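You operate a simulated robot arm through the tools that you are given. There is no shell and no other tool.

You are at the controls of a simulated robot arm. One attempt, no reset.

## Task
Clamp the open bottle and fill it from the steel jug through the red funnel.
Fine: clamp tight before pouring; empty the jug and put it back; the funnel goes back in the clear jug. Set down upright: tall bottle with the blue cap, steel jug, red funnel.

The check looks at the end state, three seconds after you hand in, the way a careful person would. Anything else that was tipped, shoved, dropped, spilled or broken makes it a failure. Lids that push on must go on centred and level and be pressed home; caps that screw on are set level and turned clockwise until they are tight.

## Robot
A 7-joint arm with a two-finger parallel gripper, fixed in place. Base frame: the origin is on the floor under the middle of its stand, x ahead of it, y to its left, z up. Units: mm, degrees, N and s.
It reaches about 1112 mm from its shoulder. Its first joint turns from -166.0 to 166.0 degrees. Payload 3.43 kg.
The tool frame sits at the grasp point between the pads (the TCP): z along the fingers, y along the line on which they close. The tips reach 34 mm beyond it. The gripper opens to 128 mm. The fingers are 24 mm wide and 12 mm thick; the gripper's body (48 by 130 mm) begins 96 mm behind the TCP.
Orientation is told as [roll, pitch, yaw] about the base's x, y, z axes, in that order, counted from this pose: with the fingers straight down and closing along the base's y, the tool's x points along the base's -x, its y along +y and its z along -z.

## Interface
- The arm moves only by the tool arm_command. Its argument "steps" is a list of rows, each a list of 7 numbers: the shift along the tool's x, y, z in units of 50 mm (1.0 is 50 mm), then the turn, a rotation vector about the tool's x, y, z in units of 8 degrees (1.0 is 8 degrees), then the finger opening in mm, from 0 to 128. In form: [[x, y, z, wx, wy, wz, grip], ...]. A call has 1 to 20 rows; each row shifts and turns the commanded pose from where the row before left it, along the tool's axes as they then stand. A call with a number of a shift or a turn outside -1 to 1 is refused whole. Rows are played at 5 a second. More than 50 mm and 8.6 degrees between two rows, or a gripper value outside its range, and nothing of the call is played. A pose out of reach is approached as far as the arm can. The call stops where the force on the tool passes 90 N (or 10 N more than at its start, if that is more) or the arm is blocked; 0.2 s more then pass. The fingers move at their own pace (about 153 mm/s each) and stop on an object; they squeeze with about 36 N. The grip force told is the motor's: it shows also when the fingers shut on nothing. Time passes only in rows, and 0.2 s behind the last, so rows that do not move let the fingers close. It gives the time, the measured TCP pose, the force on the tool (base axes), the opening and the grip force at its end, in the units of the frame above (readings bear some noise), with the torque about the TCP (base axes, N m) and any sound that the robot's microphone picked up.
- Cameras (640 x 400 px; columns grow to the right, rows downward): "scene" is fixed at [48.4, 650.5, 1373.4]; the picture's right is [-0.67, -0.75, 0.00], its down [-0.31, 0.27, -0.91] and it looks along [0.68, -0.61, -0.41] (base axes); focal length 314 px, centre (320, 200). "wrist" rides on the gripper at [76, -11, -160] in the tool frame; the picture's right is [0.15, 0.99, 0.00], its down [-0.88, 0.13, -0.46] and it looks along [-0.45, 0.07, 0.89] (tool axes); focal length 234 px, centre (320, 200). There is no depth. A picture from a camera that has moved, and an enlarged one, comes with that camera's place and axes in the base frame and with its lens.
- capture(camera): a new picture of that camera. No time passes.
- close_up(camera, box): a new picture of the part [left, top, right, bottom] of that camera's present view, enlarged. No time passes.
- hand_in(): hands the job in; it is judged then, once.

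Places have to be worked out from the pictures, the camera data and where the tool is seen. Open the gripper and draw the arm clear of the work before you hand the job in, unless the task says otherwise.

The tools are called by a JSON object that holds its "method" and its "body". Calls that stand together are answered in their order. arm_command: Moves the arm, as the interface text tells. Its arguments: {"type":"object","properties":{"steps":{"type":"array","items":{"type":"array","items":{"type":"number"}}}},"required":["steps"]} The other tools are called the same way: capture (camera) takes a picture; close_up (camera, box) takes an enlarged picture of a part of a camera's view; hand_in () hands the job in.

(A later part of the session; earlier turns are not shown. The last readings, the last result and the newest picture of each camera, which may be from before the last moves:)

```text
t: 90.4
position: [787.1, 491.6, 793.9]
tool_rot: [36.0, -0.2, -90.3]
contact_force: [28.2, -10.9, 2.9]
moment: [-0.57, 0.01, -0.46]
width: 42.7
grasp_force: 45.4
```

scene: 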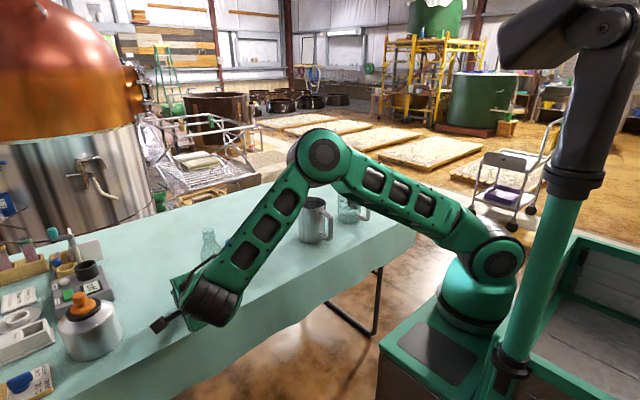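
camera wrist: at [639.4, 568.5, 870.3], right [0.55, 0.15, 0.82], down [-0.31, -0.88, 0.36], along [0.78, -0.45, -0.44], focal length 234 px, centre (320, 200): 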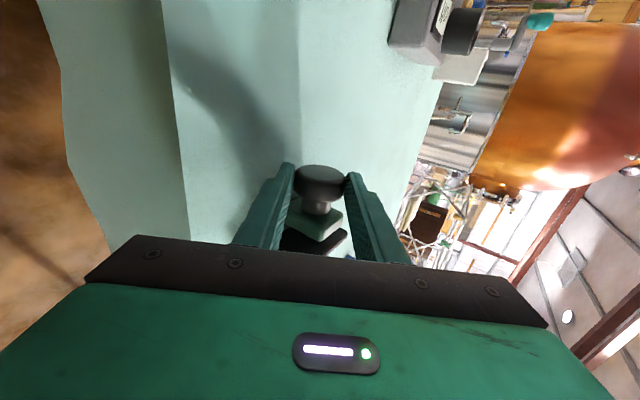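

Reversing shows almost no hysteresis: torque falls 1.25→0.58 N·m over 12°, so the screw behaves like a spring against the bottle. I look at the bottle and the pad while under load.

{"method": "close_up", "body": {"camera": "scene", "box": [190, 215, 260, 310]}}

{"method": "capture", "body": {"camera": "wrist"}}

```text
4.21 times, centred on (225, 262) of scene
camera zoom: at [48.4, 650.5, 1373.4], right [-0.67, -0.75, 0.0], down [-0.31, 0.27, -0.91], along [0.68, -0.61, -0.41], focal length 1321 px, centre (720, -63)
```

zoom: 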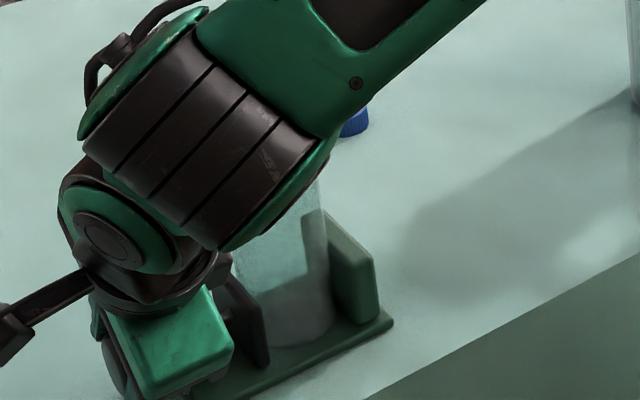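

```text
taken
camera wrist: at [683.9, 567.4, 916.5], right [0.8, 0.15, 0.58], down [-0.17, -0.88, 0.45], along [0.58, -0.45, -0.68], focal length 234 px, centre (320, 200)
```

wrist: 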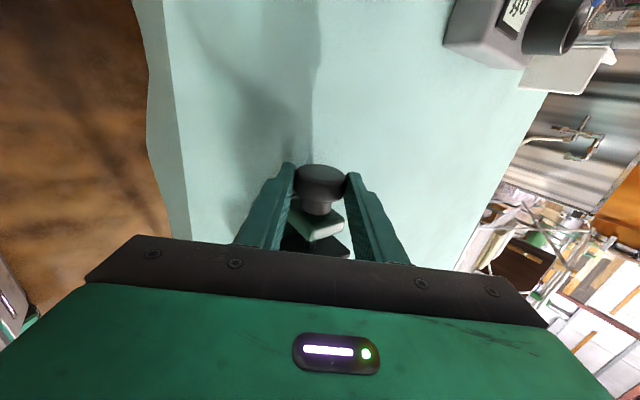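

Under load the bottle stands upright between pad and fixed jaw. I ease the torque back gradually to about 0.2 N·m before letting go, to see whether the screw then keeps its position.

{"method": "arm_command", "body": {"steps": [[0, 0.03, 0, 0.5, 0, 0, 30], [0, 0.03, 0, 0.5, 0, 0, 30], [0, 0.03, 0, 0.5, 0, 0, 30], [0, 0, 0, 0, 0, 0, 30]]}}

{"method": "close_up", "body": {"camera": "scene", "box": [190, 255, 246, 310]}}

{"method": "arm_command", "body": {"steps": [[0, 0.03, 0, 0.5, 0, 0, 30], [0, 0.03, 0, 0.5, 0, 0, 30], [0, 0, 0, 0, 0, 0, 30]]}}

{"method": "close_up", "body": {"camera": "scene", "box": [190, 255, 246, 310]}}

```text
t: 91.4
position: [791.9, 492.7, 795.1]
tool_rot: [24.0, -0.1, -90.3]
contact_force: [24.8, -13.8, -3.3]
moment: [-0.64, -0.23, -0.33]
width: 42.8
grasp_force: 45.1
```

```text
7.27 times, centred on (218, 282) of scene
camera zoom: at [48.4, 650.5, 1373.4], right [-0.67, -0.75, 0.0], down [-0.31, 0.27, -0.91], along [0.68, -0.61, -0.41], focal length 2282 px, centre (1062, -400)
```

zoom: 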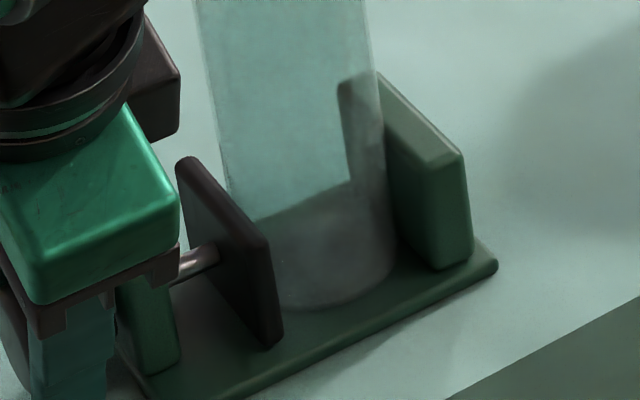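

```text
t: 92.2
position: [795.0, 491.1, 796.5]
tool_rot: [16.0, -0.1, -90.2]
contact_force: [22.7, -19.5, -1.9]
moment: [-0.34, -0.35, -0.08]
width: 42.8
grasp_force: 45.9
```

```text
7.27 times, centred on (218, 282) of scene
camera zoom: at [48.4, 650.5, 1373.4], right [-0.67, -0.75, 0.0], down [-0.31, 0.27, -0.91], along [0.68, -0.61, -0.41], focal length 2282 px, centre (1062, -400)
```

zoom: 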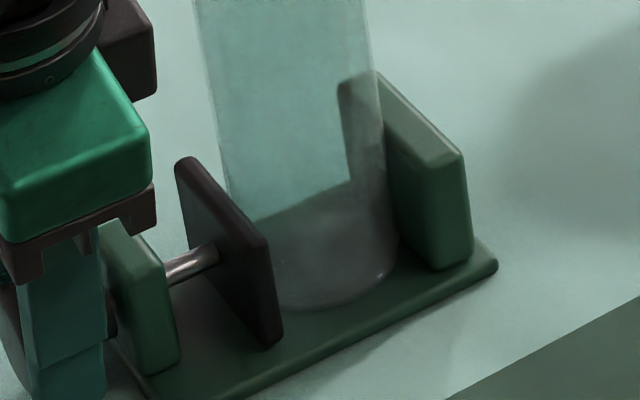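

Torque is now ~0.13 N·m. I open here, back out, swing to +12° and regrip to see where resistance begins.

{"method": "arm_command", "body": {"steps": [[0, 0, 0, 0, 0, 0, 46], [0, 0, 0, 0, 0, 0, 47], [0, 0, -0.2, 0, 0, 0, 50], [0, 0, -0.2, 0, 0, 0, 54], [0, 0, -0.24, 0, 0, 0, 58], [0, 0.155, 0, 1, 0, 0, 60], [0, 0.155, 0, 1, 0, 0, 60], [0, 0.155, 0, 1, 0, 0, 60], [0, 0.08, 0, 0.5, 0, 0, 60], [0, 0, 0, 0, 0, 0, 60], [0, 0, 0, 0, 0, 0, 60]]}}

{"method": "close_up", "body": {"camera": "wrist", "box": [240, 100, 400, 260]}}

{"method": "close_up", "body": {"camera": "scene", "box": [190, 255, 246, 310]}}

```text
t: 94.6
position: [812.0, 494.8, 831.3]
tool_rot: [-12.0, 0.0, -89.9]
contact_force: [-0.2, 0.5, -0.7]
moment: [0.02, -0.02, 0.0]
width: 60.2
grasp_force: 0.1
```

```text
2.50 times, centred on (320, 180) of wrist
camera zoom: at [833.4, 570.0, 989.9], right [0.97, 0.15, -0.21], down [0.22, -0.88, 0.42], along [-0.12, -0.45, -0.88], focal length 585 px, centre (320, 250)
```

zoom: 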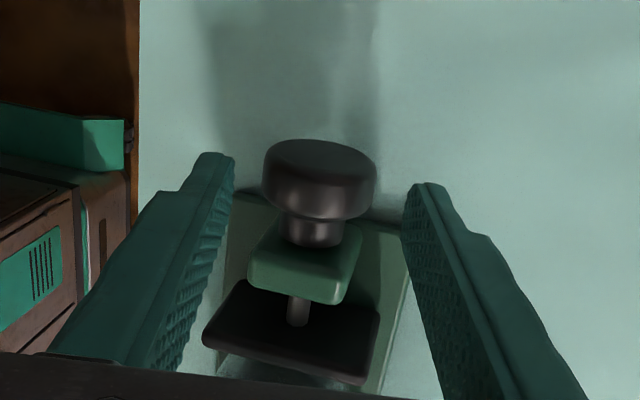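

```text
7.27 times, centred on (218, 282) of scene
camera zoom: at [48.4, 650.5, 1373.4], right [-0.67, -0.75, 0.0], down [-0.31, 0.27, -0.91], along [0.68, -0.61, -0.41], focal length 2282 px, centre (1062, -400)
```

zoom: 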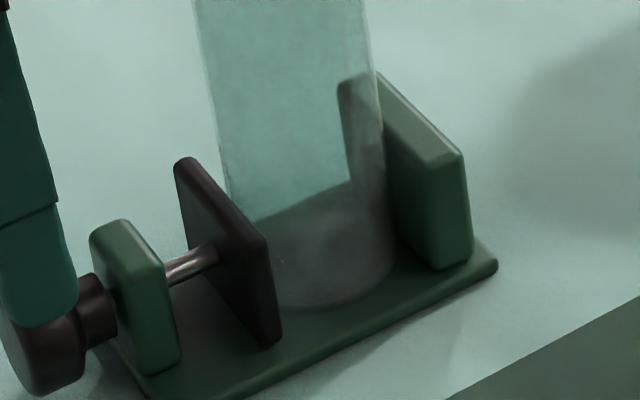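

Lean +12° is reachable and the fingers are centred. I go to +20°, grip deeply there, and wind in steps to get more turn in one stroke.

{"method": "arm_command", "body": {"steps": [[0, 0.15, 0, 1, 0, 0, 60], [0, 0, 0, 0, 0, 0, 60], [0, 0, 0.3, 0, 0, 0, 58], [0, 0, 0.25, 0, 0, 0, 56], [0, 0, 0, 0, 0, 0, 54]]}}

{"method": "close_up", "body": {"camera": "wrist", "box": [240, 100, 400, 260]}}

```text
t: 95.8
position: [806.8, 502.3, 803.9]
tool_rot: [-20.0, -0.1, -90.1]
contact_force: [-0.3, 0.3, 1.3]
moment: [0.01, 0.04, -0.01]
width: 53.8
grasp_force: 0.0
out of reach, approached as far as the arm can: row 1
```

```text
2.50 times, centred on (320, 180) of wrist
camera zoom: at [851.3, 578.1, 957.7], right [0.93, 0.15, -0.34], down [0.28, -0.88, 0.39], along [-0.24, -0.45, -0.86], focal length 585 px, centre (320, 250)
```

zoom: 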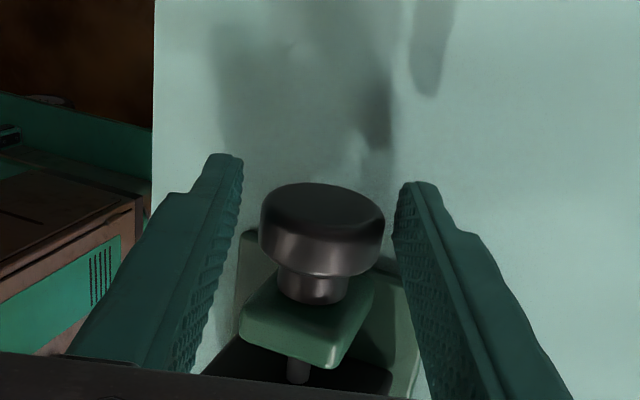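

The pose landed 9 mm too far in +y and slightly off the axis; I correct this and then close.

{"method": "arm_command", "body": {"steps": [[-0.18, 0.06, 0, 0, 0, 0, 54], [0, 0, 0.1, 0, 0, 0, 54], [0, 0, 0, 0, 0, 0, 54]]}}

{"method": "arm_command", "body": {"steps": [[0, 0, 0, 0, 0, 0, 44], [0, 0, 0, 0, 0, 0, 34], [0, 0, 0, 0, 0, 0, 30], [0, 0, 0, 0, 0, 0, 30]]}}

{"method": "close_up", "body": {"camera": "wrist", "box": [240, 100, 400, 260]}}

```text
t: 96.6
position: [807.4, 493.1, 797.5]
tool_rot: [-20.1, -0.1, -90.0]
contact_force: [0.2, -0.4, -0.2]
moment: [-0.01, -0.05, -0.05]
width: 54.1
grasp_force: 0.1
```

```text
t: 97.6
position: [808.4, 492.0, 798.8]
tool_rot: [-20.0, -0.1, -90.0]
contact_force: [-1.0, 1.4, 0.5]
moment: [0.01, 0.04, 0.04]
width: 42.8
grasp_force: 45.1
```

```text
2.50 times, centred on (320, 180) of wrist
camera zoom: at [851.4, 568.4, 952.0], right [0.93, 0.15, -0.34], down [0.28, -0.88, 0.39], along [-0.24, -0.45, -0.86], focal length 585 px, centre (320, 250)
```

zoom: 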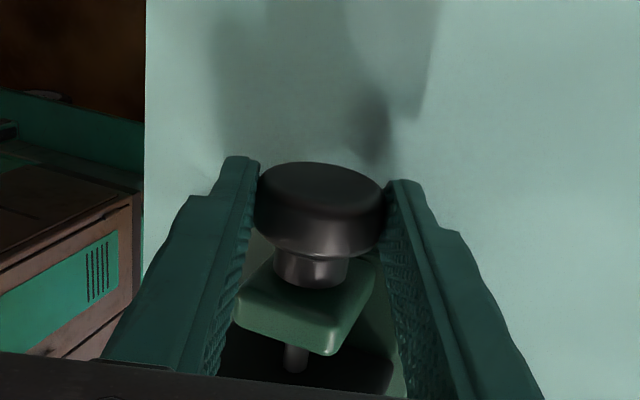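

The hold is clean (almost no side force). I wind clockwise in 16° portions and watch the torque.

{"method": "arm_command", "body": {"steps": [[0, -0.07, 0.003, -1, 0, 0, 30], [0, -0.07, 0.003, -1, 0, 0, 30], [0, 0, 0, 0, 0, 0, 30]]}}

{"method": "arm_command", "body": {"steps": [[0, -0.07, 0.003, -1, 0, 0, 30], [0, -0.07, 0.003, -1, 0, 0, 30], [0, 0, 0, 0, 0, 0, 30]]}}

{"method": "arm_command", "body": {"steps": [[0, -0.07, 0.003, -1, 0, 0, 30], [0, -0.07, 0.003, -1, 0, 0, 30], [0, 0, 0, 0, 0, 0, 30]]}}

{"method": "close_up", "body": {"camera": "scene", "box": [190, 255, 246, 310]}}

```text
t: 98.4
position: [802.4, 491.8, 798.6]
tool_rot: [-3.7, 0.1, -90.1]
contact_force: [33.4, 24.5, -14.5]
moment: [1.59, -0.62, 0.17]
width: 42.8
grasp_force: 45.1
```

```text
t: 99.2
position: [794.5, 491.3, 799.9]
tool_rot: [12.4, 0.1, -90.1]
contact_force: [44.2, 29.2, -10.8]
moment: [0.25, -0.29, 0.53]
width: 43.0
grasp_force: 44.8
```

```text
t: 100.0
position: [787.3, 488.6, 798.3]
tool_rot: [28.3, 0.0, -90.1]
contact_force: [38.9, 10.8, 5.3]
moment: [-0.14, -0.05, 0.48]
width: 43.9
grasp_force: 45.1
```

```text
7.27 times, centred on (218, 282) of scene
camera zoom: at [48.4, 650.5, 1373.4], right [-0.67, -0.75, 0.0], down [-0.31, 0.27, -0.91], along [0.68, -0.61, -0.41], focal length 2282 px, centre (1062, -400)
```

zoom: 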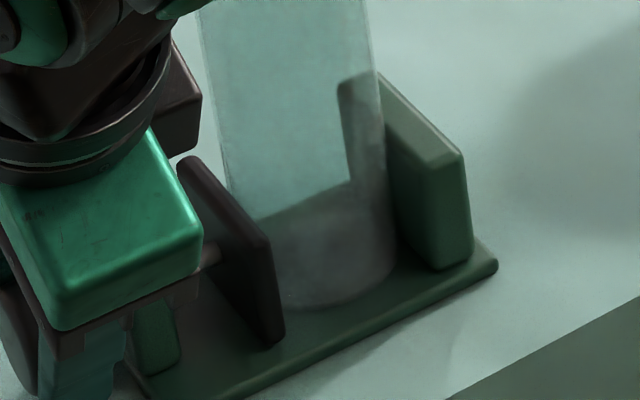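

The torque builds the same way from each grip start (≈0.2 at 16°, 0.75 at 32°, 0.9 at 48°), so the jaw is bearing on the bottle and the knob only winds up elastically beyond that. I wind a little more, then ease off slowly and release.

{"method": "arm_command", "body": {"steps": [[0, -0.07, 0.003, -1, 0, 0, 30], [0, -0.07, 0.003, -1, 0, 0, 30], [0, 0, 0, 0, 0, 0, 30], [0, 0, 0, 0, 0, 0, 30]]}}

{"method": "arm_command", "body": {"steps": [[0, 0.032, 0, 0.5, 0, 0, 30], [0, 0.032, 0, 0.5, 0, 0, 30], [0, 0.032, 0, 0.5, 0, 0, 30], [0, 0.032, 0, 0.5, 0, 0, 30], [0, 0, 0, 0, 0, 0, 30]]}}

{"method": "arm_command", "body": {"steps": [[0, 0.032, 0, 0.5, 0, 0, 30], [0, 0.032, 0, 0.5, 0, 0, 30], [0, 0, 0, 0, 0, 0, 30]]}}

```text
t: 101.0
position: [780.8, 488.9, 795.0]
tool_rot: [44.3, 0.1, -90.2]
contact_force: [46.8, 1.9, 16.9]
moment: [-0.51, -0.2, -0.46]
width: 42.9
grasp_force: 44.6
```

```text
t: 102.2
position: [787.2, 489.1, 800.6]
tool_rot: [28.4, 0.0, -90.3]
contact_force: [37.7, -9.7, 21.9]
moment: [-0.55, -0.86, -0.08]
width: 42.8
grasp_force: 44.6
```

```text
t: 103.0
position: [791.1, 488.4, 800.7]
tool_rot: [20.4, 0.1, -90.4]
contact_force: [38.4, -11.1, 31.2]
moment: [-0.57, -1.08, 0.05]
width: 42.9
grasp_force: 44.7
```

Residual torque is ~0.18 N·m but side forces have built up. I relieve them by shifting 3 mm with the force, then open gently.

{"method": "arm_command", "body": {"steps": [[0, 0.03, -0.01, 0, 0, 0, 30], [0, 0.03, -0.01, 0, 0, 0, 30], [0, 0, 0, 0, 0, 0, 30]]}}

{"method": "arm_command", "body": {"steps": [[0, 0, 0, 0, 0, 0, 45], [0, 0, 0, 0, 0, 0, 48], [0, 0, 0, 0, 0, 0, 48]]}}

{"method": "close_up", "body": {"camera": "scene", "box": [190, 255, 246, 310]}}

```text
t: 103.8
position: [791.4, 488.9, 800.9]
tool_rot: [20.1, -0.1, -90.1]
contact_force: [28.8, -17.0, 21.8]
moment: [0.37, -0.76, -0.25]
width: 42.8
grasp_force: 44.8
```

```text
t: 104.6
position: [787.2, 492.9, 799.5]
tool_rot: [19.8, 0.0, -89.8]
contact_force: [2.1, -0.4, 0.5]
moment: [-0.01, 0.21, -0.03]
width: 50.3
grasp_force: 2.6
```

```text
7.27 times, centred on (218, 282) of scene
camera zoom: at [48.4, 650.5, 1373.4], right [-0.67, -0.75, 0.0], down [-0.31, 0.27, -0.91], along [0.68, -0.61, -0.41], focal length 2282 px, centre (1062, -400)
```

zoom: 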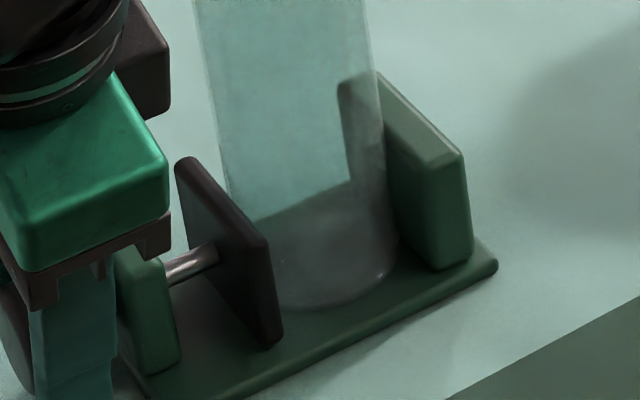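

The clamp stays seated against the bottle. I withdraw from the knob, bring the tool upright and lift to z≈1030 so I can test the clamp by gripping the bottle.

{"method": "arm_command", "body": {"steps": [[0, 0.03, -0.2, 0, 0, 0, 52], [0, 0, -0.3, 0, 0, 0, 60], [0, 0, -0.3, 0, 0, 0, 70], [0, 0, -0.3, 1, 0, 0, 90], [0, 0, -0.3, 1, 0, 0, 100], [0, 0, -0.3, 0.5, 0, 0, 110], [0, 0, -0.8, 0, 0, 0, 110], [0, 0, -0.9, 0, 0, 0, 110], [0, 0, -0.9, 0, 0, 0, 110], [0, 0, 0, 0, 0, 0, 110], [0, 0, 0, 0, 0, 0, 110]]}}

{"method": "capture", "body": {"camera": "wrist"}}

{"method": "close_up", "body": {"camera": "scene", "box": [150, 190, 290, 320]}}

```text
t: 107.0
position: [768.3, 492.0, 1011.5]
tool_rot: [0.0, 0.0, -89.9]
contact_force: [0.3, 0.2, 0.4]
moment: [-0.03, 0.0, 0.03]
width: 110.0
grasp_force: 0.1
```

```text
taken
camera wrist: at [756.7, 568.0, 1172.6], right [0.99, 0.15, 0.0], down [0.13, -0.88, 0.46], along [0.07, -0.45, -0.89], focal length 234 px, centre (320, 200)
```

wrist: 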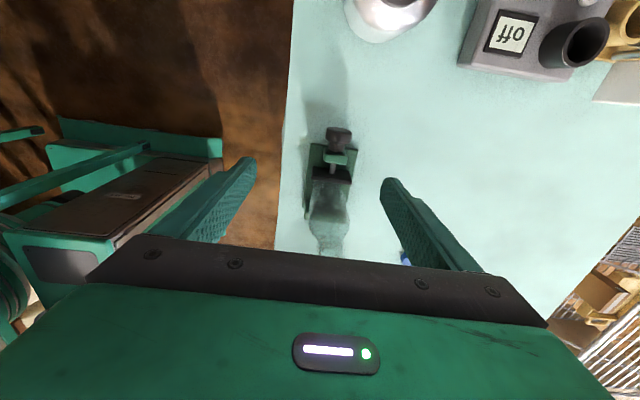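

```text
3.08 times, centred on (220, 255) of scene
camera zoom: at [48.4, 650.5, 1373.4], right [-0.67, -0.75, 0.0], down [-0.31, 0.27, -0.91], along [0.68, -0.61, -0.41], focal length 966 px, centre (628, 31)
```

zoom: 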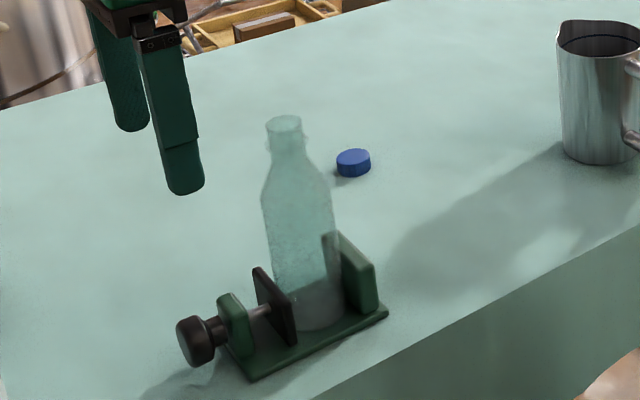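

The bottle is upright between the jaws. I move over it and check its lip position in the wrist view.

{"method": "arm_command", "body": {"steps": [[-0.4, 0.2, -0.1, 0, 0, 0, 110], [-0.7, 0.2, 0, 0, 0, 0, 110], [-0.7, 0.18, 0, 0, 0, 0, 110], [-0.35, 0, 0, 0, 0, 0, 110], [0, 0, 0, 0, 0, 0, 110], [0, 0, 0, 0, 0, 0, 110]]}}

{"method": "close_up", "body": {"camera": "wrist", "box": [240, 100, 400, 260]}}

```text
t: 108.4
position: [796.9, 383.6, 1018.6]
tool_rot: [0.1, 0.1, -90.0]
contact_force: [0.4, 1.0, 1.2]
moment: [0.0, 0.04, -0.01]
width: 110.2
grasp_force: 0.0
```

```text
2.50 times, centred on (320, 180) of wrist
camera zoom: at [785.2, 458.6, 1179.4], right [0.99, 0.15, 0.0], down [0.13, -0.88, 0.46], along [0.07, -0.45, -0.89], focal length 585 px, centre (320, 250)
```

zoom: 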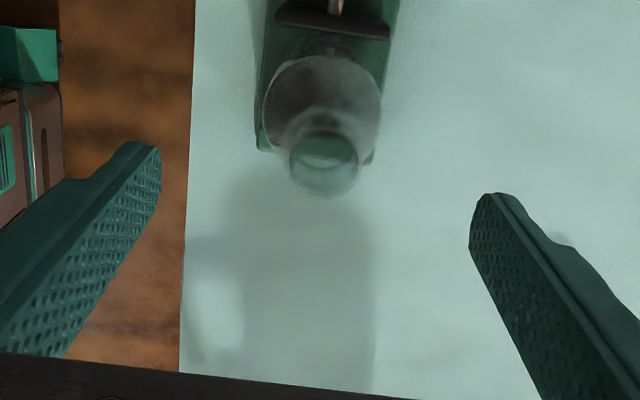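

The lip is at about (798.6, 384). I descend and grip the bottle body for a gentle tug test of the clamp.

{"method": "arm_command", "body": {"steps": [[0, 0.03, 0.6, 0, 0, 0, 110], [0, 0, 0.6, 0, 0, 0, 110], [0, 0, 0.6, 0, 0, 0, 110], [0, 0, 0.6, 0, 0, 0, 110], [0, 0, 0.4, 0, 0, 0, 110], [0, 0, 0, 0, 0, 0, 110], [0, 0, 0, 0, 0, 0, 70], [0, 0, 0, 0, 0, 0, 50], [0, 0, 0, 0, 0, 0, 40], [0, 0, 0, 0, 0, 0, 40]]}}

{"method": "arm_command", "body": {"steps": [[0, 0, -0.02, 0, 0, 0, 40], [0, 0, -0.02, 0, 0, 0, 40], [0, 0, 0, 0, 0, 0, 40]]}}

```text
t: 110.6
position: [799.4, 384.3, 877.2]
tool_rot: [0.1, -0.1, -90.1]
contact_force: [0.9, 0.0, -1.2]
moment: [0.04, -0.01, -0.04]
width: 58.6
grasp_force: 36.2
```

```text
t: 111.4
position: [799.5, 383.1, 879.6]
tool_rot: [0.0, 0.0, -90.0]
contact_force: [-1.1, -2.2, -5.1]
moment: [-0.17, 0.15, -0.03]
width: 58.8
grasp_force: 35.7
```

With 2 mm of upward pull the bottle gives only ~5 N of resistance. I pull 2 mm more to see whether it slides or holds.

{"method": "arm_command", "body": {"steps": [[0, 0, -0.02, 0, 0, 0, 40], [0, 0, -0.02, 0, 0, 0, 40], [0, 0, 0, 0, 0, 0, 40]]}}

{"method": "close_up", "body": {"camera": "scene", "box": [190, 255, 246, 310]}}

```text
t: 112.2
position: [798.7, 383.0, 881.5]
tool_rot: [0.1, 0.0, -90.1]
contact_force: [0.9, -4.2, -4.7]
moment: [-0.46, -0.05, -0.02]
width: 58.9
grasp_force: 35.8
```

```text
7.27 times, centred on (218, 282) of scene
camera zoom: at [48.4, 650.5, 1373.4], right [-0.67, -0.75, 0.0], down [-0.31, 0.27, -0.91], along [0.68, -0.61, -0.41], focal length 2282 px, centre (1062, -400)
```

zoom: 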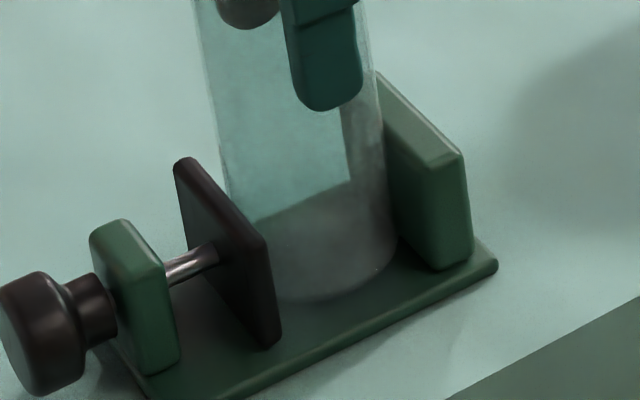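

The bottle slid up 4 mm with only ~5 N, so the clamp is not yet tight. I set it back down and probe the sideways play along y to learn whether there is slack toward the fixed jaw.

{"method": "arm_command", "body": {"steps": [[0, 0, 0.04, 0, 0, 0, 40], [0, 0, 0.04, 0, 0, 0, 40], [0, 0, 0, 0, 0, 0, 40]]}}

{"method": "arm_command", "body": {"steps": [[-0.02, 0, 0, 0, 0, 0, 40], [-0.02, 0, 0, 0, 0, 0, 40], [0, 0, 0, 0, 0, 0, 40]]}}

{"method": "arm_command", "body": {"steps": [[-0.02, 0, 0, 0, 0, 0, 40], [-0.02, 0, 0, 0, 0, 0, 40], [0, 0, 0, 0, 0, 0, 40]]}}

```text
t: 113.0
position: [798.2, 382.8, 877.7]
tool_rot: [0.1, 0.1, -90.0]
contact_force: [3.5, -3.8, 2.1]
moment: [-0.28, -0.29, -0.09]
width: 58.8
grasp_force: 35.5
```

```text
t: 113.8
position: [796.5, 382.2, 876.5]
tool_rot: [0.1, 0.0, -89.9]
contact_force: [3.3, 9.7, -2.8]
moment: [1.01, -0.38, 0.0]
width: 58.6
grasp_force: 36.8
```

```text
t: 114.6
position: [797.2, 382.5, 877.9]
tool_rot: [0.0, 0.1, -89.9]
contact_force: [-0.3, 21.7, 1.5]
moment: [1.25, -0.12, -0.08]
width: 58.7
grasp_force: 35.5
```

Toward the fixed jaw the bottle is stiff at once (22 N), so it is seated there with the pad pressing ~4 N. Now I push the other way, against the pad, to see whether the screw holds or back-drives.

{"method": "arm_command", "body": {"steps": [[0.04, 0, 0, 0, 0, 0, 40], [0.04, 0, 0, 0, 0, 0, 40], [0, 0, 0, 0, 0, 0, 40]]}}

{"method": "arm_command", "body": {"steps": [[0.02, 0, 0, 0, 0, 0, 40], [0, 0, 0, 0, 0, 0, 40]]}}

{"method": "close_up", "body": {"camera": "scene", "box": [205, 280, 235, 305]}}

```text
t: 115.4
position: [798.8, 382.9, 876.7]
tool_rot: [-0.1, -0.1, -90.2]
contact_force: [-7.4, -3.8, 4.1]
moment: [-0.82, 0.83, -0.03]
width: 58.6
grasp_force: 36.3
```

```text
t: 116.0
position: [799.6, 383.3, 878.0]
tool_rot: [0.0, -0.1, -90.1]
contact_force: [-2.4, -10.3, -3.6]
moment: [-1.3, 0.21, 0.05]
width: 58.7
grasp_force: 35.2
```

```text
16.00 times, centred on (220, 292) of scene
camera zoom: at [48.4, 650.5, 1373.4], right [-0.67, -0.75, 0.0], down [-0.31, 0.27, -0.91], along [0.68, -0.61, -0.41], focal length 5020 px, centre (1920, -1280)
```

zoom: 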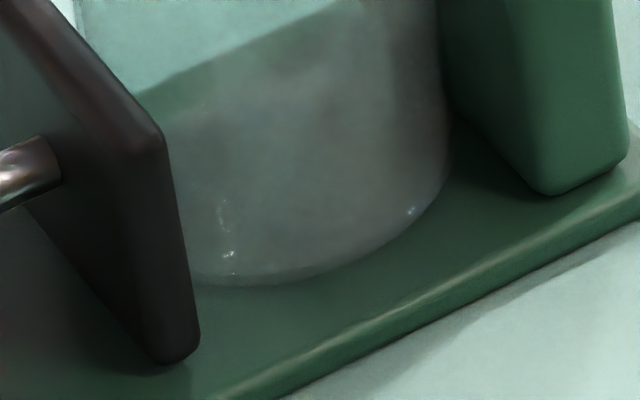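

The pad resists with ~10 N so far. I push one more millimetre or two to see if it keeps holding.

{"method": "arm_command", "body": {"steps": [[0.03, 0, 0, 0, 0, 0, 40], [0, 0, 0, 0, 0, 0, 40]]}}

{"method": "arm_command", "body": {"steps": [[0.03, 0, 0, 0, 0, 0, 40], [0, 0, 0, 0, 0, 0, 40]]}}

{"method": "close_up", "body": {"camera": "scene", "box": [205, 280, 235, 305]}}

```text
t: 116.6
position: [799.6, 386.2, 876.7]
tool_rot: [0.0, 0.0, -89.9]
contact_force: [3.2, -8.8, -3.1]
moment: [-0.92, -0.29, -0.13]
width: 58.5
grasp_force: 36.1
```

```text
t: 117.2
position: [798.4, 387.1, 878.0]
tool_rot: [0.1, 0.0, -90.1]
contact_force: [4.8, -7.6, -1.1]
moment: [-0.82, -0.45, -0.14]
width: 58.6
grasp_force: 36.2
```

```text
16.00 times, centred on (220, 292) of scene
camera zoom: at [48.4, 650.5, 1373.4], right [-0.67, -0.75, 0.0], down [-0.31, 0.27, -0.91], along [0.68, -0.61, -0.41], focal length 5020 px, centre (1920, -1280)
```

zoom: 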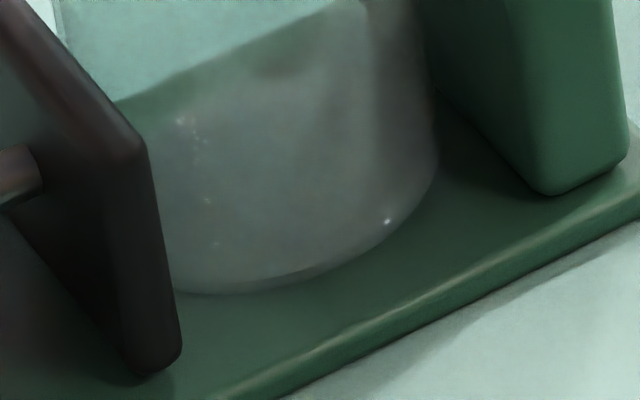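

The pad back-drives under ~8–10 N of bottle push (that is the screw's own friction), so the clamp can hold about that much once wound up and released gently. I push the bottle back to the fixed jaw and will re-tighten with a careful release.

{"method": "arm_command", "body": {"steps": [[-0.04, 0, 0, 0, 0, 0, 40], [-0.04, 0, 0, 0, 0, 0, 40], [-0.02, 0, 0, 0, 0, 0, 40], [0, 0, 0, 0, 0, 0, 40]]}}

{"method": "arm_command", "body": {"steps": [[-0.01, 0, 0, 0, 0, 0, 40], [0, 0, 0, 0, 0, 0, 40]]}}

```text
t: 118.2
position: [797.4, 382.9, 877.4]
tool_rot: [0.0, 0.0, -89.9]
contact_force: [-0.5, 4.8, -1.6]
moment: [0.63, 0.04, -0.05]
width: 58.4
grasp_force: 36.2
```

```text
t: 118.8
position: [798.9, 382.6, 877.7]
tool_rot: [0.0, 0.0, -89.9]
contact_force: [0.1, 10.9, 0.1]
moment: [1.33, 0.06, -0.09]
width: 58.7
grasp_force: 35.8
```

The bottle is seated against the fixed jaw again. I open, rise straight up, and go back over to the knob.

{"method": "arm_command", "body": {"steps": [[0.01, 0, 0, 0, 0, 0, 40], [0, 0, 0, 0, 0, 0, 62], [0, 0, 0, 0, 0, 0, 70], [0, 0, 0, 0, 0, 0, 100], [0, 0, -0.4, 0, 0, 0, 110], [0, 0, -0.8, 0, 0, 0, 110], [0, 0, -0.8, 0, 0, 0, 110], [0, 0, -0.8, 0, 0, 0, 110], [0.4, 0, 0, 0, 0, 0, 100], [0.7, 0, 0, 0, 0, 0, 90], [0.7, 0, 0, 0, 0, 0, 80], [0.4, 0, 0, 0, 0, 0, 70], [0, 0, 0, 0, 0, 0, 60], [0, 0, 0, 0, 0, 0, 60]]}}

{"method": "close_up", "body": {"camera": "wrist", "box": [240, 100, 400, 260]}}

{"method": "close_up", "body": {"camera": "scene", "box": [205, 280, 235, 305]}}

```text
t: 121.8
position: [799.6, 492.2, 1019.0]
tool_rot: [0.1, -0.1, -90.0]
contact_force: [0.1, 0.4, 0.7]
moment: [0.0, 0.01, -0.01]
width: 60.0
grasp_force: 0.0
```

```text
2.50 times, centred on (320, 180) of wrist
camera zoom: at [788.7, 568.1, 1178.9], right [0.99, 0.15, 0.0], down [0.13, -0.88, 0.46], along [0.07, -0.45, -0.89], focal length 585 px, centre (320, 250)
```

zoom: 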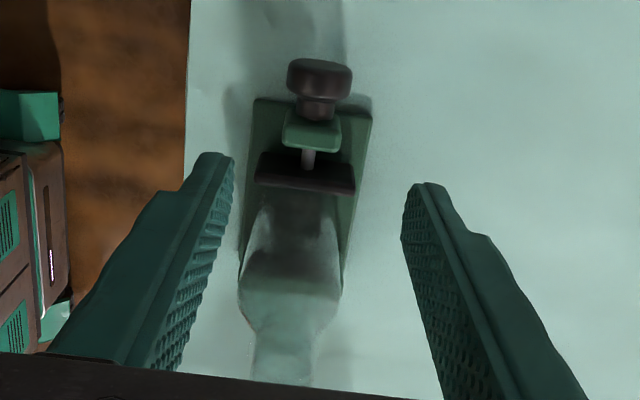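

```text
16.00 times, centred on (220, 292) of scene
camera zoom: at [48.4, 650.5, 1373.4], right [-0.67, -0.75, 0.0], down [-0.31, 0.27, -0.91], along [0.68, -0.61, -0.41], focal length 5020 px, centre (1920, -1280)
```

zoom: 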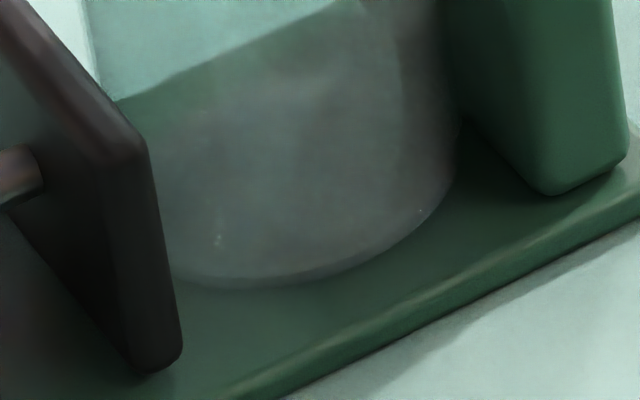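

The pad stands ~4 mm off the bottle now. I descend to the knob again, lean to +8° and grip it.

{"method": "arm_command", "body": {"steps": [[0, 0, 0.8, 0, 0, 0, 60], [0, 0.01, 0.9, 0, 0, 0, 60], [0, 0, 0.9, 0, 0, 0, 60], [0, 0, 0.7, 0, 0, 0, 60], [0, 0, 0.3, 0, 0, 0, 60], [0.015, 0.178, 0.0, 1, 0, 0, 60], [0, 0, 0, 0, 0, 0, 60], [0, 0, 0, 0, 0, 0, 60]]}}

{"method": "close_up", "body": {"camera": "wrist", "box": [240, 100, 400, 260]}}

```text
t: 123.6
position: [808.5, 493.9, 837.3]
tool_rot: [-8.0, -0.1, -90.0]
contact_force: [0.6, -0.3, 0.3]
moment: [-0.04, 0.0, 0.0]
width: 60.0
grasp_force: 0.0
```

```text
2.50 times, centred on (320, 180) of wrist
camera zoom: at [819.3, 569.6, 996.8], right [0.98, 0.15, -0.14], down [0.19, -0.88, 0.43], along [-0.06, -0.45, -0.89], focal length 585 px, centre (320, 250)
```

zoom: 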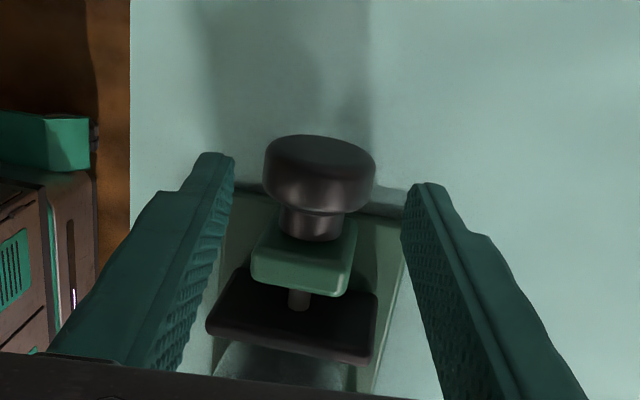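

Centred. I approach, grip and turn with a slightly smaller pivot radius to reduce the side force.

{"method": "arm_command", "body": {"steps": [[0, 0, 0.3, 0, 0, 0, 58], [0, 0, 0.3, 0, 0, 0, 56], [0, 0, 0.18, 0, 0, 0, 54], [0, 0, 0, 0, 0, 0, 44], [0, 0, 0, 0, 0, 0, 34], [0, 0, 0, 0, 0, 0, 30], [0, 0, 0, 0, 0, 0, 30], [0, -0.06, 0.003, -1, 0, 0, 30], [0, -0.06, 0.003, -1, 0, 0, 30], [0, 0, 0, 0, 0, 0, 30]]}}

{"method": "arm_command", "body": {"steps": [[0, -0.06, 0.003, -1, 0, 0, 30], [0, -0.06, 0.003, -1, 0, 0, 30], [0, 0, 0, 0, 0, 0, 30]]}}

{"method": "close_up", "body": {"camera": "scene", "box": [205, 280, 235, 305]}}

{"method": "arm_command", "body": {"steps": [[0, -0.06, 0.003, -1, 0, 0, 30], [0, -0.06, 0.003, -1, 0, 0, 30], [0, 0, 0, 0, 0, 0, 30]]}}

```text
t: 125.8
position: [797.5, 493.2, 798.8]
tool_rot: [8.1, 0.0, -90.0]
contact_force: [6.4, 6.9, -2.3]
moment: [1.07, -0.18, -0.19]
width: 43.5
grasp_force: 45.6
```

```text
t: 126.6
position: [791.4, 493.1, 797.8]
tool_rot: [24.0, 0.0, -90.0]
contact_force: [5.5, 13.6, -0.2]
moment: [0.15, -0.14, 0.12]
width: 43.8
grasp_force: 45.3
```

```text
16.00 times, centred on (220, 292) of scene
camera zoom: at [48.4, 650.5, 1373.4], right [-0.67, -0.75, 0.0], down [-0.31, 0.27, -0.91], along [0.68, -0.61, -0.41], focal length 5020 px, centre (1920, -1280)
```

zoom: 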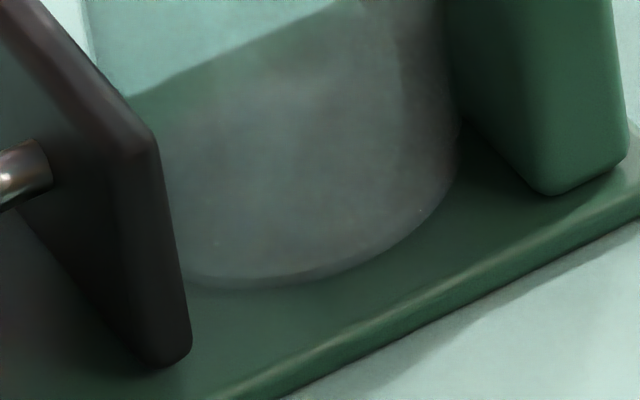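

```text
t: 127.4
position: [785.1, 494.5, 793.7]
tool_rot: [40.0, -0.1, -89.9]
contact_force: [5.0, 20.4, -2.6]
moment: [0.56, -0.02, -0.06]
width: 43.6
grasp_force: 44.9
```

The pad advances about 2 mm per 32° and torque is still ~0, as expected before contact. I finish this stroke, return, and do the next.

{"method": "arm_command", "body": {"steps": [[0, -0.06, 0.003, -1, 0, 0, 30], [0, 0, 0, 0, 0, 0, 30], [0, 0, 0, 0, 0, 0, 46], [0, 0, 0, 0, 0, 0, 47], [0, 0, -0.2, 0, 0, 0, 48], [0, 0, -0.2, 0, 0, 0, 52], [0, 0, -0.24, 0, 0, 0, 58], [0, 0.155, 0, 1, 0, 0, 60], [0, 0.155, 0, 1, 0, 0, 60], [0, 0.155, 0, 1, 0, 0, 60], [0, 0.155, 0, 1, 0, 0, 60], [0, 0.155, 0, 1, 0, 0, 60], [0, 0.155, 0, 1, 0, 0, 60], [0, 0.155, 0, 1, 0, 0, 60], [0, 0, 0, 0, 0, 0, 60], [0, 0, 0, 0, 0, 0, 60]]}}

{"method": "close_up", "body": {"camera": "scene", "box": [205, 280, 235, 305]}}

{"method": "close_up", "body": {"camera": "wrist", "box": [240, 100, 400, 260]}}

```text
t: 130.8
position: [808.2, 494.3, 837.1]
tool_rot: [-8.0, -0.1, -90.0]
contact_force: [0.5, -1.2, -0.4]
moment: [0.0, 0.03, -0.02]
width: 60.1
grasp_force: 0.0
```

```text
16.00 times, centred on (220, 292) of scene
camera zoom: at [48.4, 650.5, 1373.4], right [-0.67, -0.75, 0.0], down [-0.31, 0.27, -0.91], along [0.68, -0.61, -0.41], focal length 5020 px, centre (1920, -1280)
```

zoom: 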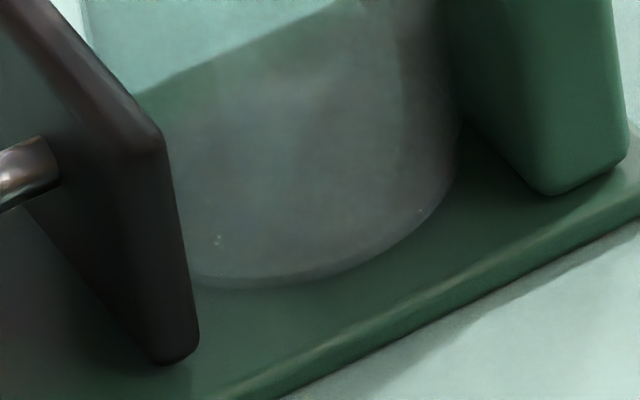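

```text
2.50 times, centred on (320, 180) of wrist
camera zoom: at [818.6, 569.8, 996.7], right [0.98, 0.15, -0.14], down [0.19, -0.88, 0.43], along [-0.06, -0.45, -0.89], focal length 585 px, centre (320, 250)
```

zoom: 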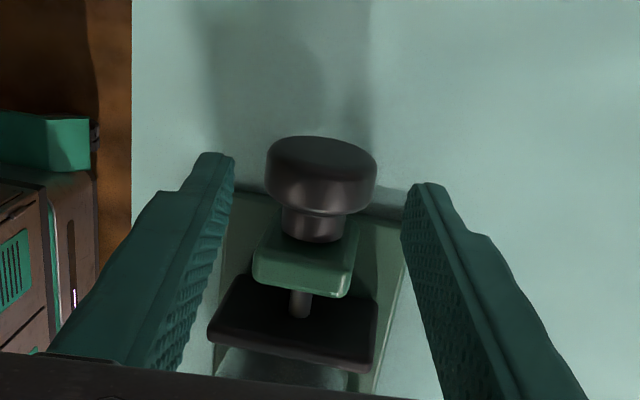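

The pad is back at the bottle. Now the tightening stroke: grip, wind in portions with torque readings.

{"method": "arm_command", "body": {"steps": [[0, 0, 0.3, 0, 0, 0, 58], [0, 0, 0.3, 0, 0, 0, 56], [0, 0, 0.18, 0, 0, 0, 54], [0, 0, 0, 0, 0, 0, 44], [0, 0, 0, 0, 0, 0, 34], [0, 0, 0, 0, 0, 0, 30], [0, 0, 0, 0, 0, 0, 30], [0, -0.06, 0.003, -1, 0, 0, 30], [0, -0.06, 0.003, -1, 0, 0, 30], [0, 0, 0, 0, 0, 0, 30]]}}

{"method": "arm_command", "body": {"steps": [[0, -0.06, 0.003, -1, 0, 0, 30], [0, -0.06, 0.003, -1, 0, 0, 30], [0, 0, 0, 0, 0, 0, 30]]}}

{"method": "close_up", "body": {"camera": "scene", "box": [205, 280, 235, 305]}}

{"method": "arm_command", "body": {"steps": [[0, -0.06, 0.003, -1, 0, 0, 30], [0, -0.06, 0.003, -1, 0, 0, 30], [0, 0, 0, 0, 0, 0, 30]]}}

{"method": "arm_command", "body": {"steps": [[0, -0.06, 0.003, -1, 0, 0, 30], [0, 0, 0, 0, 0, 0, 30]]}}

```text
t: 133.0
position: [797.1, 494.1, 799.1]
tool_rot: [8.1, 0.1, -90.0]
contact_force: [13.9, 12.8, 5.0]
moment: [0.89, -0.35, 0.27]
width: 43.5
grasp_force: 45.1
```

```text
t: 133.8
position: [790.9, 494.7, 797.4]
tool_rot: [24.1, 0.2, -90.0]
contact_force: [18.6, 19.5, 11.5]
moment: [0.23, -0.43, 0.88]
width: 43.5
grasp_force: 44.7
```

```text
16.00 times, centred on (220, 292) of scene
camera zoom: at [48.4, 650.5, 1373.4], right [-0.67, -0.75, 0.0], down [-0.31, 0.27, -0.91], along [0.68, -0.61, -0.41], focal length 5020 px, centre (1920, -1280)
```

zoom: 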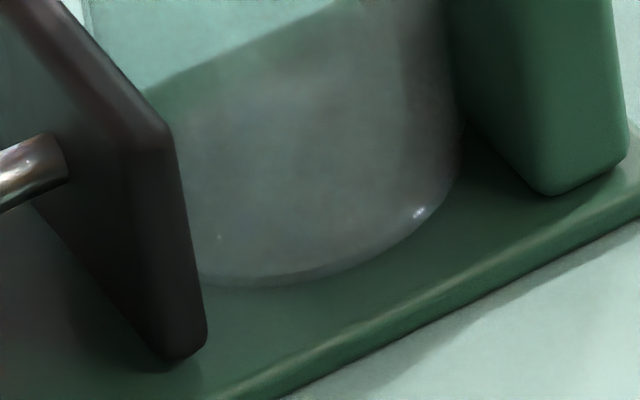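

```text
t: 134.6
position: [784.3, 493.5, 792.9]
tool_rot: [40.2, 0.1, -89.9]
contact_force: [24.2, 31.1, 12.9]
moment: [-0.09, -0.27, 0.91]
width: 43.5
grasp_force: 45.1
```

```text
t: 135.2
position: [783.5, 494.1, 791.2]
tool_rot: [48.2, 0.1, -90.1]
contact_force: [22.1, 29.2, 17.7]
moment: [-0.28, -0.02, 0.99]
width: 43.6
grasp_force: 45.1
```

The torque rises from contact at about -24° to ~0.63 N·m at -48° with no slip. I wind a few degrees more, then unwind slowly to just above zero torque before opening, so the screw's friction keeps the jaw pressed.

{"method": "arm_command", "body": {"steps": [[0, -0.04, 0.001, -0.7, 0, 0, 30], [0, 0, 0, 0, 0, 0, 30], [0, 0, 0, 0, 0, 0, 30]]}}

{"method": "arm_command", "body": {"steps": [[0, 0.03, 0, 0.5, 0, 0, 30], [0, 0.03, 0, 0.5, 0, 0, 30], [0, 0.03, 0, 0.5, 0, 0, 30], [0, 0, 0, 0, 0, 0, 30]]}}

{"method": "arm_command", "body": {"steps": [[0, 0.03, 0, 0.5, 0, 0, 30], [0, 0.03, 0, 0.5, 0, 0, 30], [0, 0, 0, 0, 0, 0, 30]]}}

```text
t: 136.0
position: [782.1, 493.3, 789.4]
tool_rot: [53.8, 0.0, -90.0]
contact_force: [20.3, 21.4, 16.1]
moment: [-0.14, 0.02, 0.24]
width: 43.7
grasp_force: 45.1
```

```text
t: 137.0
position: [784.9, 492.9, 792.4]
tool_rot: [41.7, 0.0, -90.0]
contact_force: [17.8, 10.8, 16.1]
moment: [0.86, -0.28, 0.74]
width: 43.4
grasp_force: 45.5
```

```text
t: 137.8
position: [787.8, 492.6, 795.2]
tool_rot: [33.8, 0.1, -90.0]
contact_force: [17.8, 9.8, 16.3]
moment: [0.17, -0.42, 0.21]
width: 43.7
grasp_force: 44.5
```

Residual torque ~0.14 N·m. One more small unwinding step while relieving the side force, then I open gently.

{"method": "arm_command", "body": {"steps": [[0, 0.045, 0, 0.4, 0, 0, 30], [0, 0.02, 0, 0, 0, 0, 30], [0, 0, 0, 0, 0, 0, 30]]}}

{"method": "arm_command", "body": {"steps": [[0, 0, 0, 0, 0, 0, 45], [0, 0, 0, 0, 0, 0, 47], [0, 0, 0, 0, 0, 0, 48], [0, 0, -0.2, 0, 0, 0, 50], [0, 0, -0.3, 0, 0, 0, 60], [0, 0, -0.3, 0, 0, 0, 60]]}}

{"method": "close_up", "body": {"camera": "scene", "box": [205, 280, 235, 305]}}

```text
t: 138.6
position: [788.2, 492.2, 793.4]
tool_rot: [30.3, 0.0, -90.2]
contact_force: [11.5, 1.2, 10.2]
moment: [0.74, -0.24, 0.11]
width: 43.3
grasp_force: 44.3
```

```text
t: 140.0
position: [768.1, 493.9, 830.3]
tool_rot: [30.3, 0.0, -90.0]
contact_force: [0.6, -0.3, -0.3]
moment: [0.0, -0.01, 0.02]
width: 60.1
grasp_force: 0.0
```

```text
16.00 times, centred on (220, 292) of scene
camera zoom: at [48.4, 650.5, 1373.4], right [-0.67, -0.75, 0.0], down [-0.31, 0.27, -0.91], along [0.68, -0.61, -0.41], focal length 5020 px, centre (1920, -1280)
```

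zoom: 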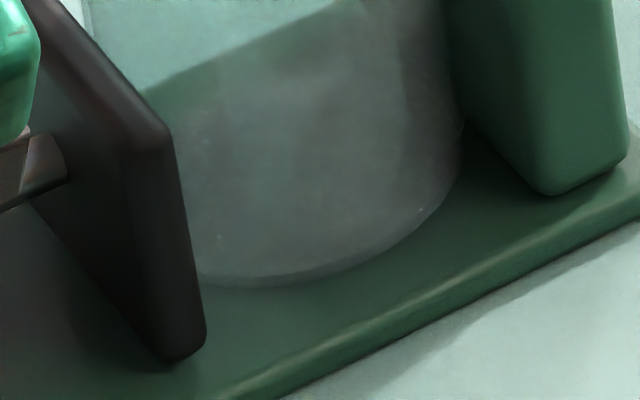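

The pad stays seated against the bottle after the gentle release. The clamp is done; I withdraw, bring the tool upright, raise above z≈1050, turn the yaw back to 0 and travel toward the jugs.

{"method": "arm_command", "body": {"steps": [[0, 0, -0.6, 1, 0, 0, 70], [0, 0, -0.6, 1, 0, 0, 70], [0, 0, -0.7, 1, 0, 0, 70], [0, 0, -0.8, 0.79, 0, 0, 70], [0, 0, -0.9, 0, 0, 0, 70], [0, 0, -0.9, 0, 0, 0, 70], [0, 0, 0, 0, 0, -1, 70], [0, 0, 0, 0, 0, -1, 70], [0, 0, 0, 0, 0, -1, 70], [0, 0, 0, 0, 0, -1, 70], [0, 0, 0, 0, 0, -1, 70], [0, 0, 0, 0, 0, -1, 70], [0, 0, 0, 0, 0, -1, 70], [0, 0, 0, 0, 0, -1, 70], [0, 0, 0, 0, 0, -1, 70], [0, 0, 0, 0, 0, -1, 70], [0, 0, 0, 0, 0, -1, 70], [0, 0, 0, 0, 0, -0.25, 70], [0, 0, 0, 0, 0, 0, 70]]}}

{"method": "capture", "body": {"camera": "scene"}}

```text
t: 144.0
position: [729.7, 492.6, 1047.5]
tool_rot: [0.1, -0.1, -0.1]
contact_force: [0.1, -0.3, -1.0]
moment: [-0.02, -0.02, -0.02]
width: 69.8
grasp_force: 0.1
```

```text
taken
```

scene: 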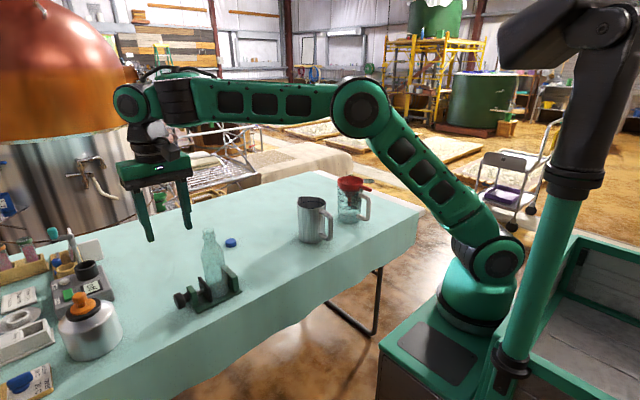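

All is well. I travel along -y at a safe height to look down on the clear jug and the funnel.

{"method": "arm_command", "body": {"steps": [[0, -0.3, -0.6, 0, 0, 0, 70], [0, -0.6, -0.6, 0, 0, 0, 70], [0, -0.85, 0, 0, 0, 0, 70], [0, -0.85, 0, 0, 0, 0, 70], [0, -0.85, 0, 0, 0, 0, 70], [0, -0.85, 0, 0, 0, 0, 70], [0, -0.85, 0, 0, 0, 0, 70], [0, -0.85, 0, 0, 0, 0, 70], [0, -0.85, 0, 0, 0, 0, 70], [0, -0.85, 0, 0, 0, 0, 70], [0, -0.85, 0, 0, 0, 0, 70], [0, -0.85, 0, 0, 0, 0, 70], [0, -0.85, 0, 0, 0, 0, 70], [0, -0.85, 0, 0, 0, 0, 70], [0, -0.85, 0, 0, 0, 0, 70], [0, -0.85, 0, 0, 0, 0, 70], [-0.3, -0.85, 0, 0, 0, 0, 70], [-0.3, -0.6, 0, 0, 0, 0, 70], [0, -0.3, 0, 0, 0, 0, 70], [0, 0, 0, 0, 0, 0, 70]]}}

{"method": "capture", "body": {"camera": "wrist"}}

{"method": "close_up", "body": {"camera": "wrist", "box": [230, 80, 430, 240]}}

```text
t: 148.2
position: [758.9, -234.8, 1106.7]
tool_rot: [0.0, 0.0, 0.0]
contact_force: [0.5, 0.3, -0.7]
moment: [-0.04, -0.03, -0.01]
width: 70.0
grasp_force: 0.0
```

```text
taken
camera wrist: at [682.0, -247.4, 1267.0], right [-0.15, 0.99, 0.0], down [0.88, 0.13, 0.46], along [0.45, 0.07, -0.89], focal length 234 px, centre (320, 200)
```

wrist: 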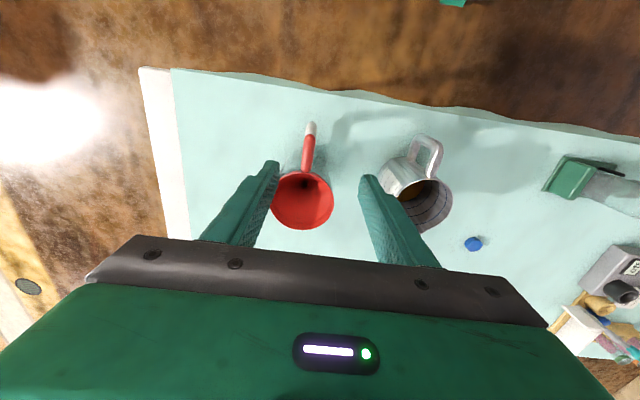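

```text
2.50 times, centred on (330, 160) of wrist
camera zoom: at [682.0, -247.4, 1267.0], right [-0.15, 0.99, 0.0], down [0.88, 0.13, 0.46], along [0.45, 0.07, -0.89], focal length 585 px, centre (295, 300)
```

zoom: 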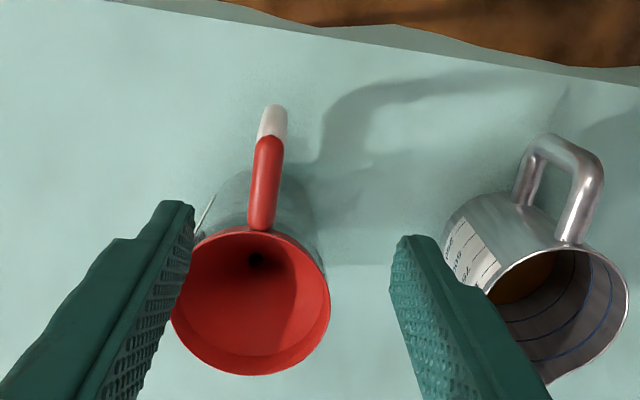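

From this view the funnel rim centre is about (865,-249) at z≈916 and its red handle runs toward the robot from x≈813 to x≈758 at y≈-249, z≈910, with the clear jug's handle beneath it. I align over the red handle and come down partway.

{"method": "arm_command", "body": {"steps": [[-0.26, -0.14, 0, 0, 0, 0, 60], [-0.26, -0.14, 0, 0, 0, 0, 50], [0, 0, 0.7, 0, 0, 0, 46], [0, 0, 0.8, 0, 0, 0, 46], [0, 0, 0.8, 0, 0, 0, 46], [0, 0, 0.5, 0, 0, 0, 46], [0, 0, 0, 0, 0, 0, 46], [0, 0, 0, 0, 0, 0, 46]]}}

{"method": "capture", "body": {"camera": "wrist"}}

{"method": "close_up", "body": {"camera": "wrist", "box": [240, 110, 400, 250]}}

{"method": "close_up", "body": {"camera": "scene", "box": [300, 130, 410, 230]}}

```text
t: 150.0
position: [785.7, -246.1, 968.9]
tool_rot: [0.0, -0.1, 0.1]
contact_force: [0.0, -0.2, 0.3]
moment: [-0.01, 0.04, -0.01]
width: 46.1
grasp_force: 0.0
```

```text
taken
camera wrist: at [708.7, -257.8, 1128.2], right [-0.15, 0.99, 0.0], down [0.88, 0.13, 0.46], along [0.45, 0.07, -0.89], focal length 234 px, centre (320, 200)
```

wrist: 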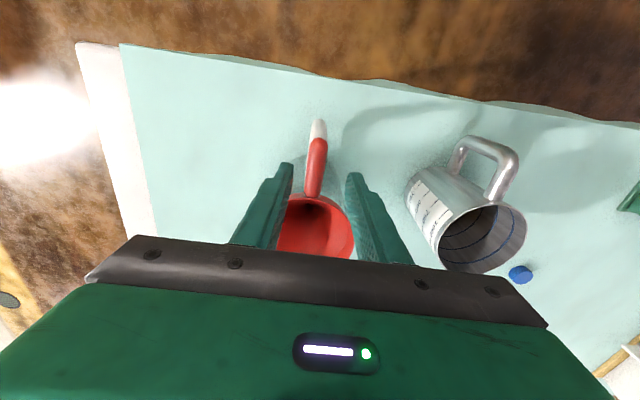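

```text
2.86 times, centred on (320, 180) of wrist
camera zoom: at [708.7, -257.8, 1128.2], right [-0.15, 0.99, 0.0], down [0.88, 0.13, 0.46], along [0.45, 0.07, -0.89], focal length 669 px, centre (320, 257)
```

zoom: 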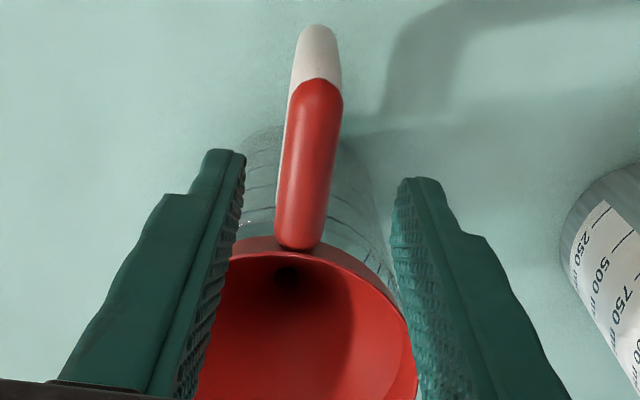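

```text
4.00 times, centred on (355, 180) of scene
camera zoom: at [48.4, 650.5, 1373.4], right [-0.67, -0.75, 0.0], down [-0.31, 0.27, -0.91], along [0.68, -0.61, -0.41], focal length 1255 px, centre (180, 280)
```

zoom: 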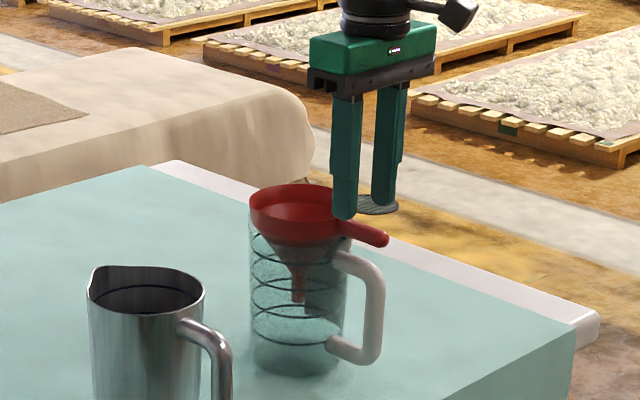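

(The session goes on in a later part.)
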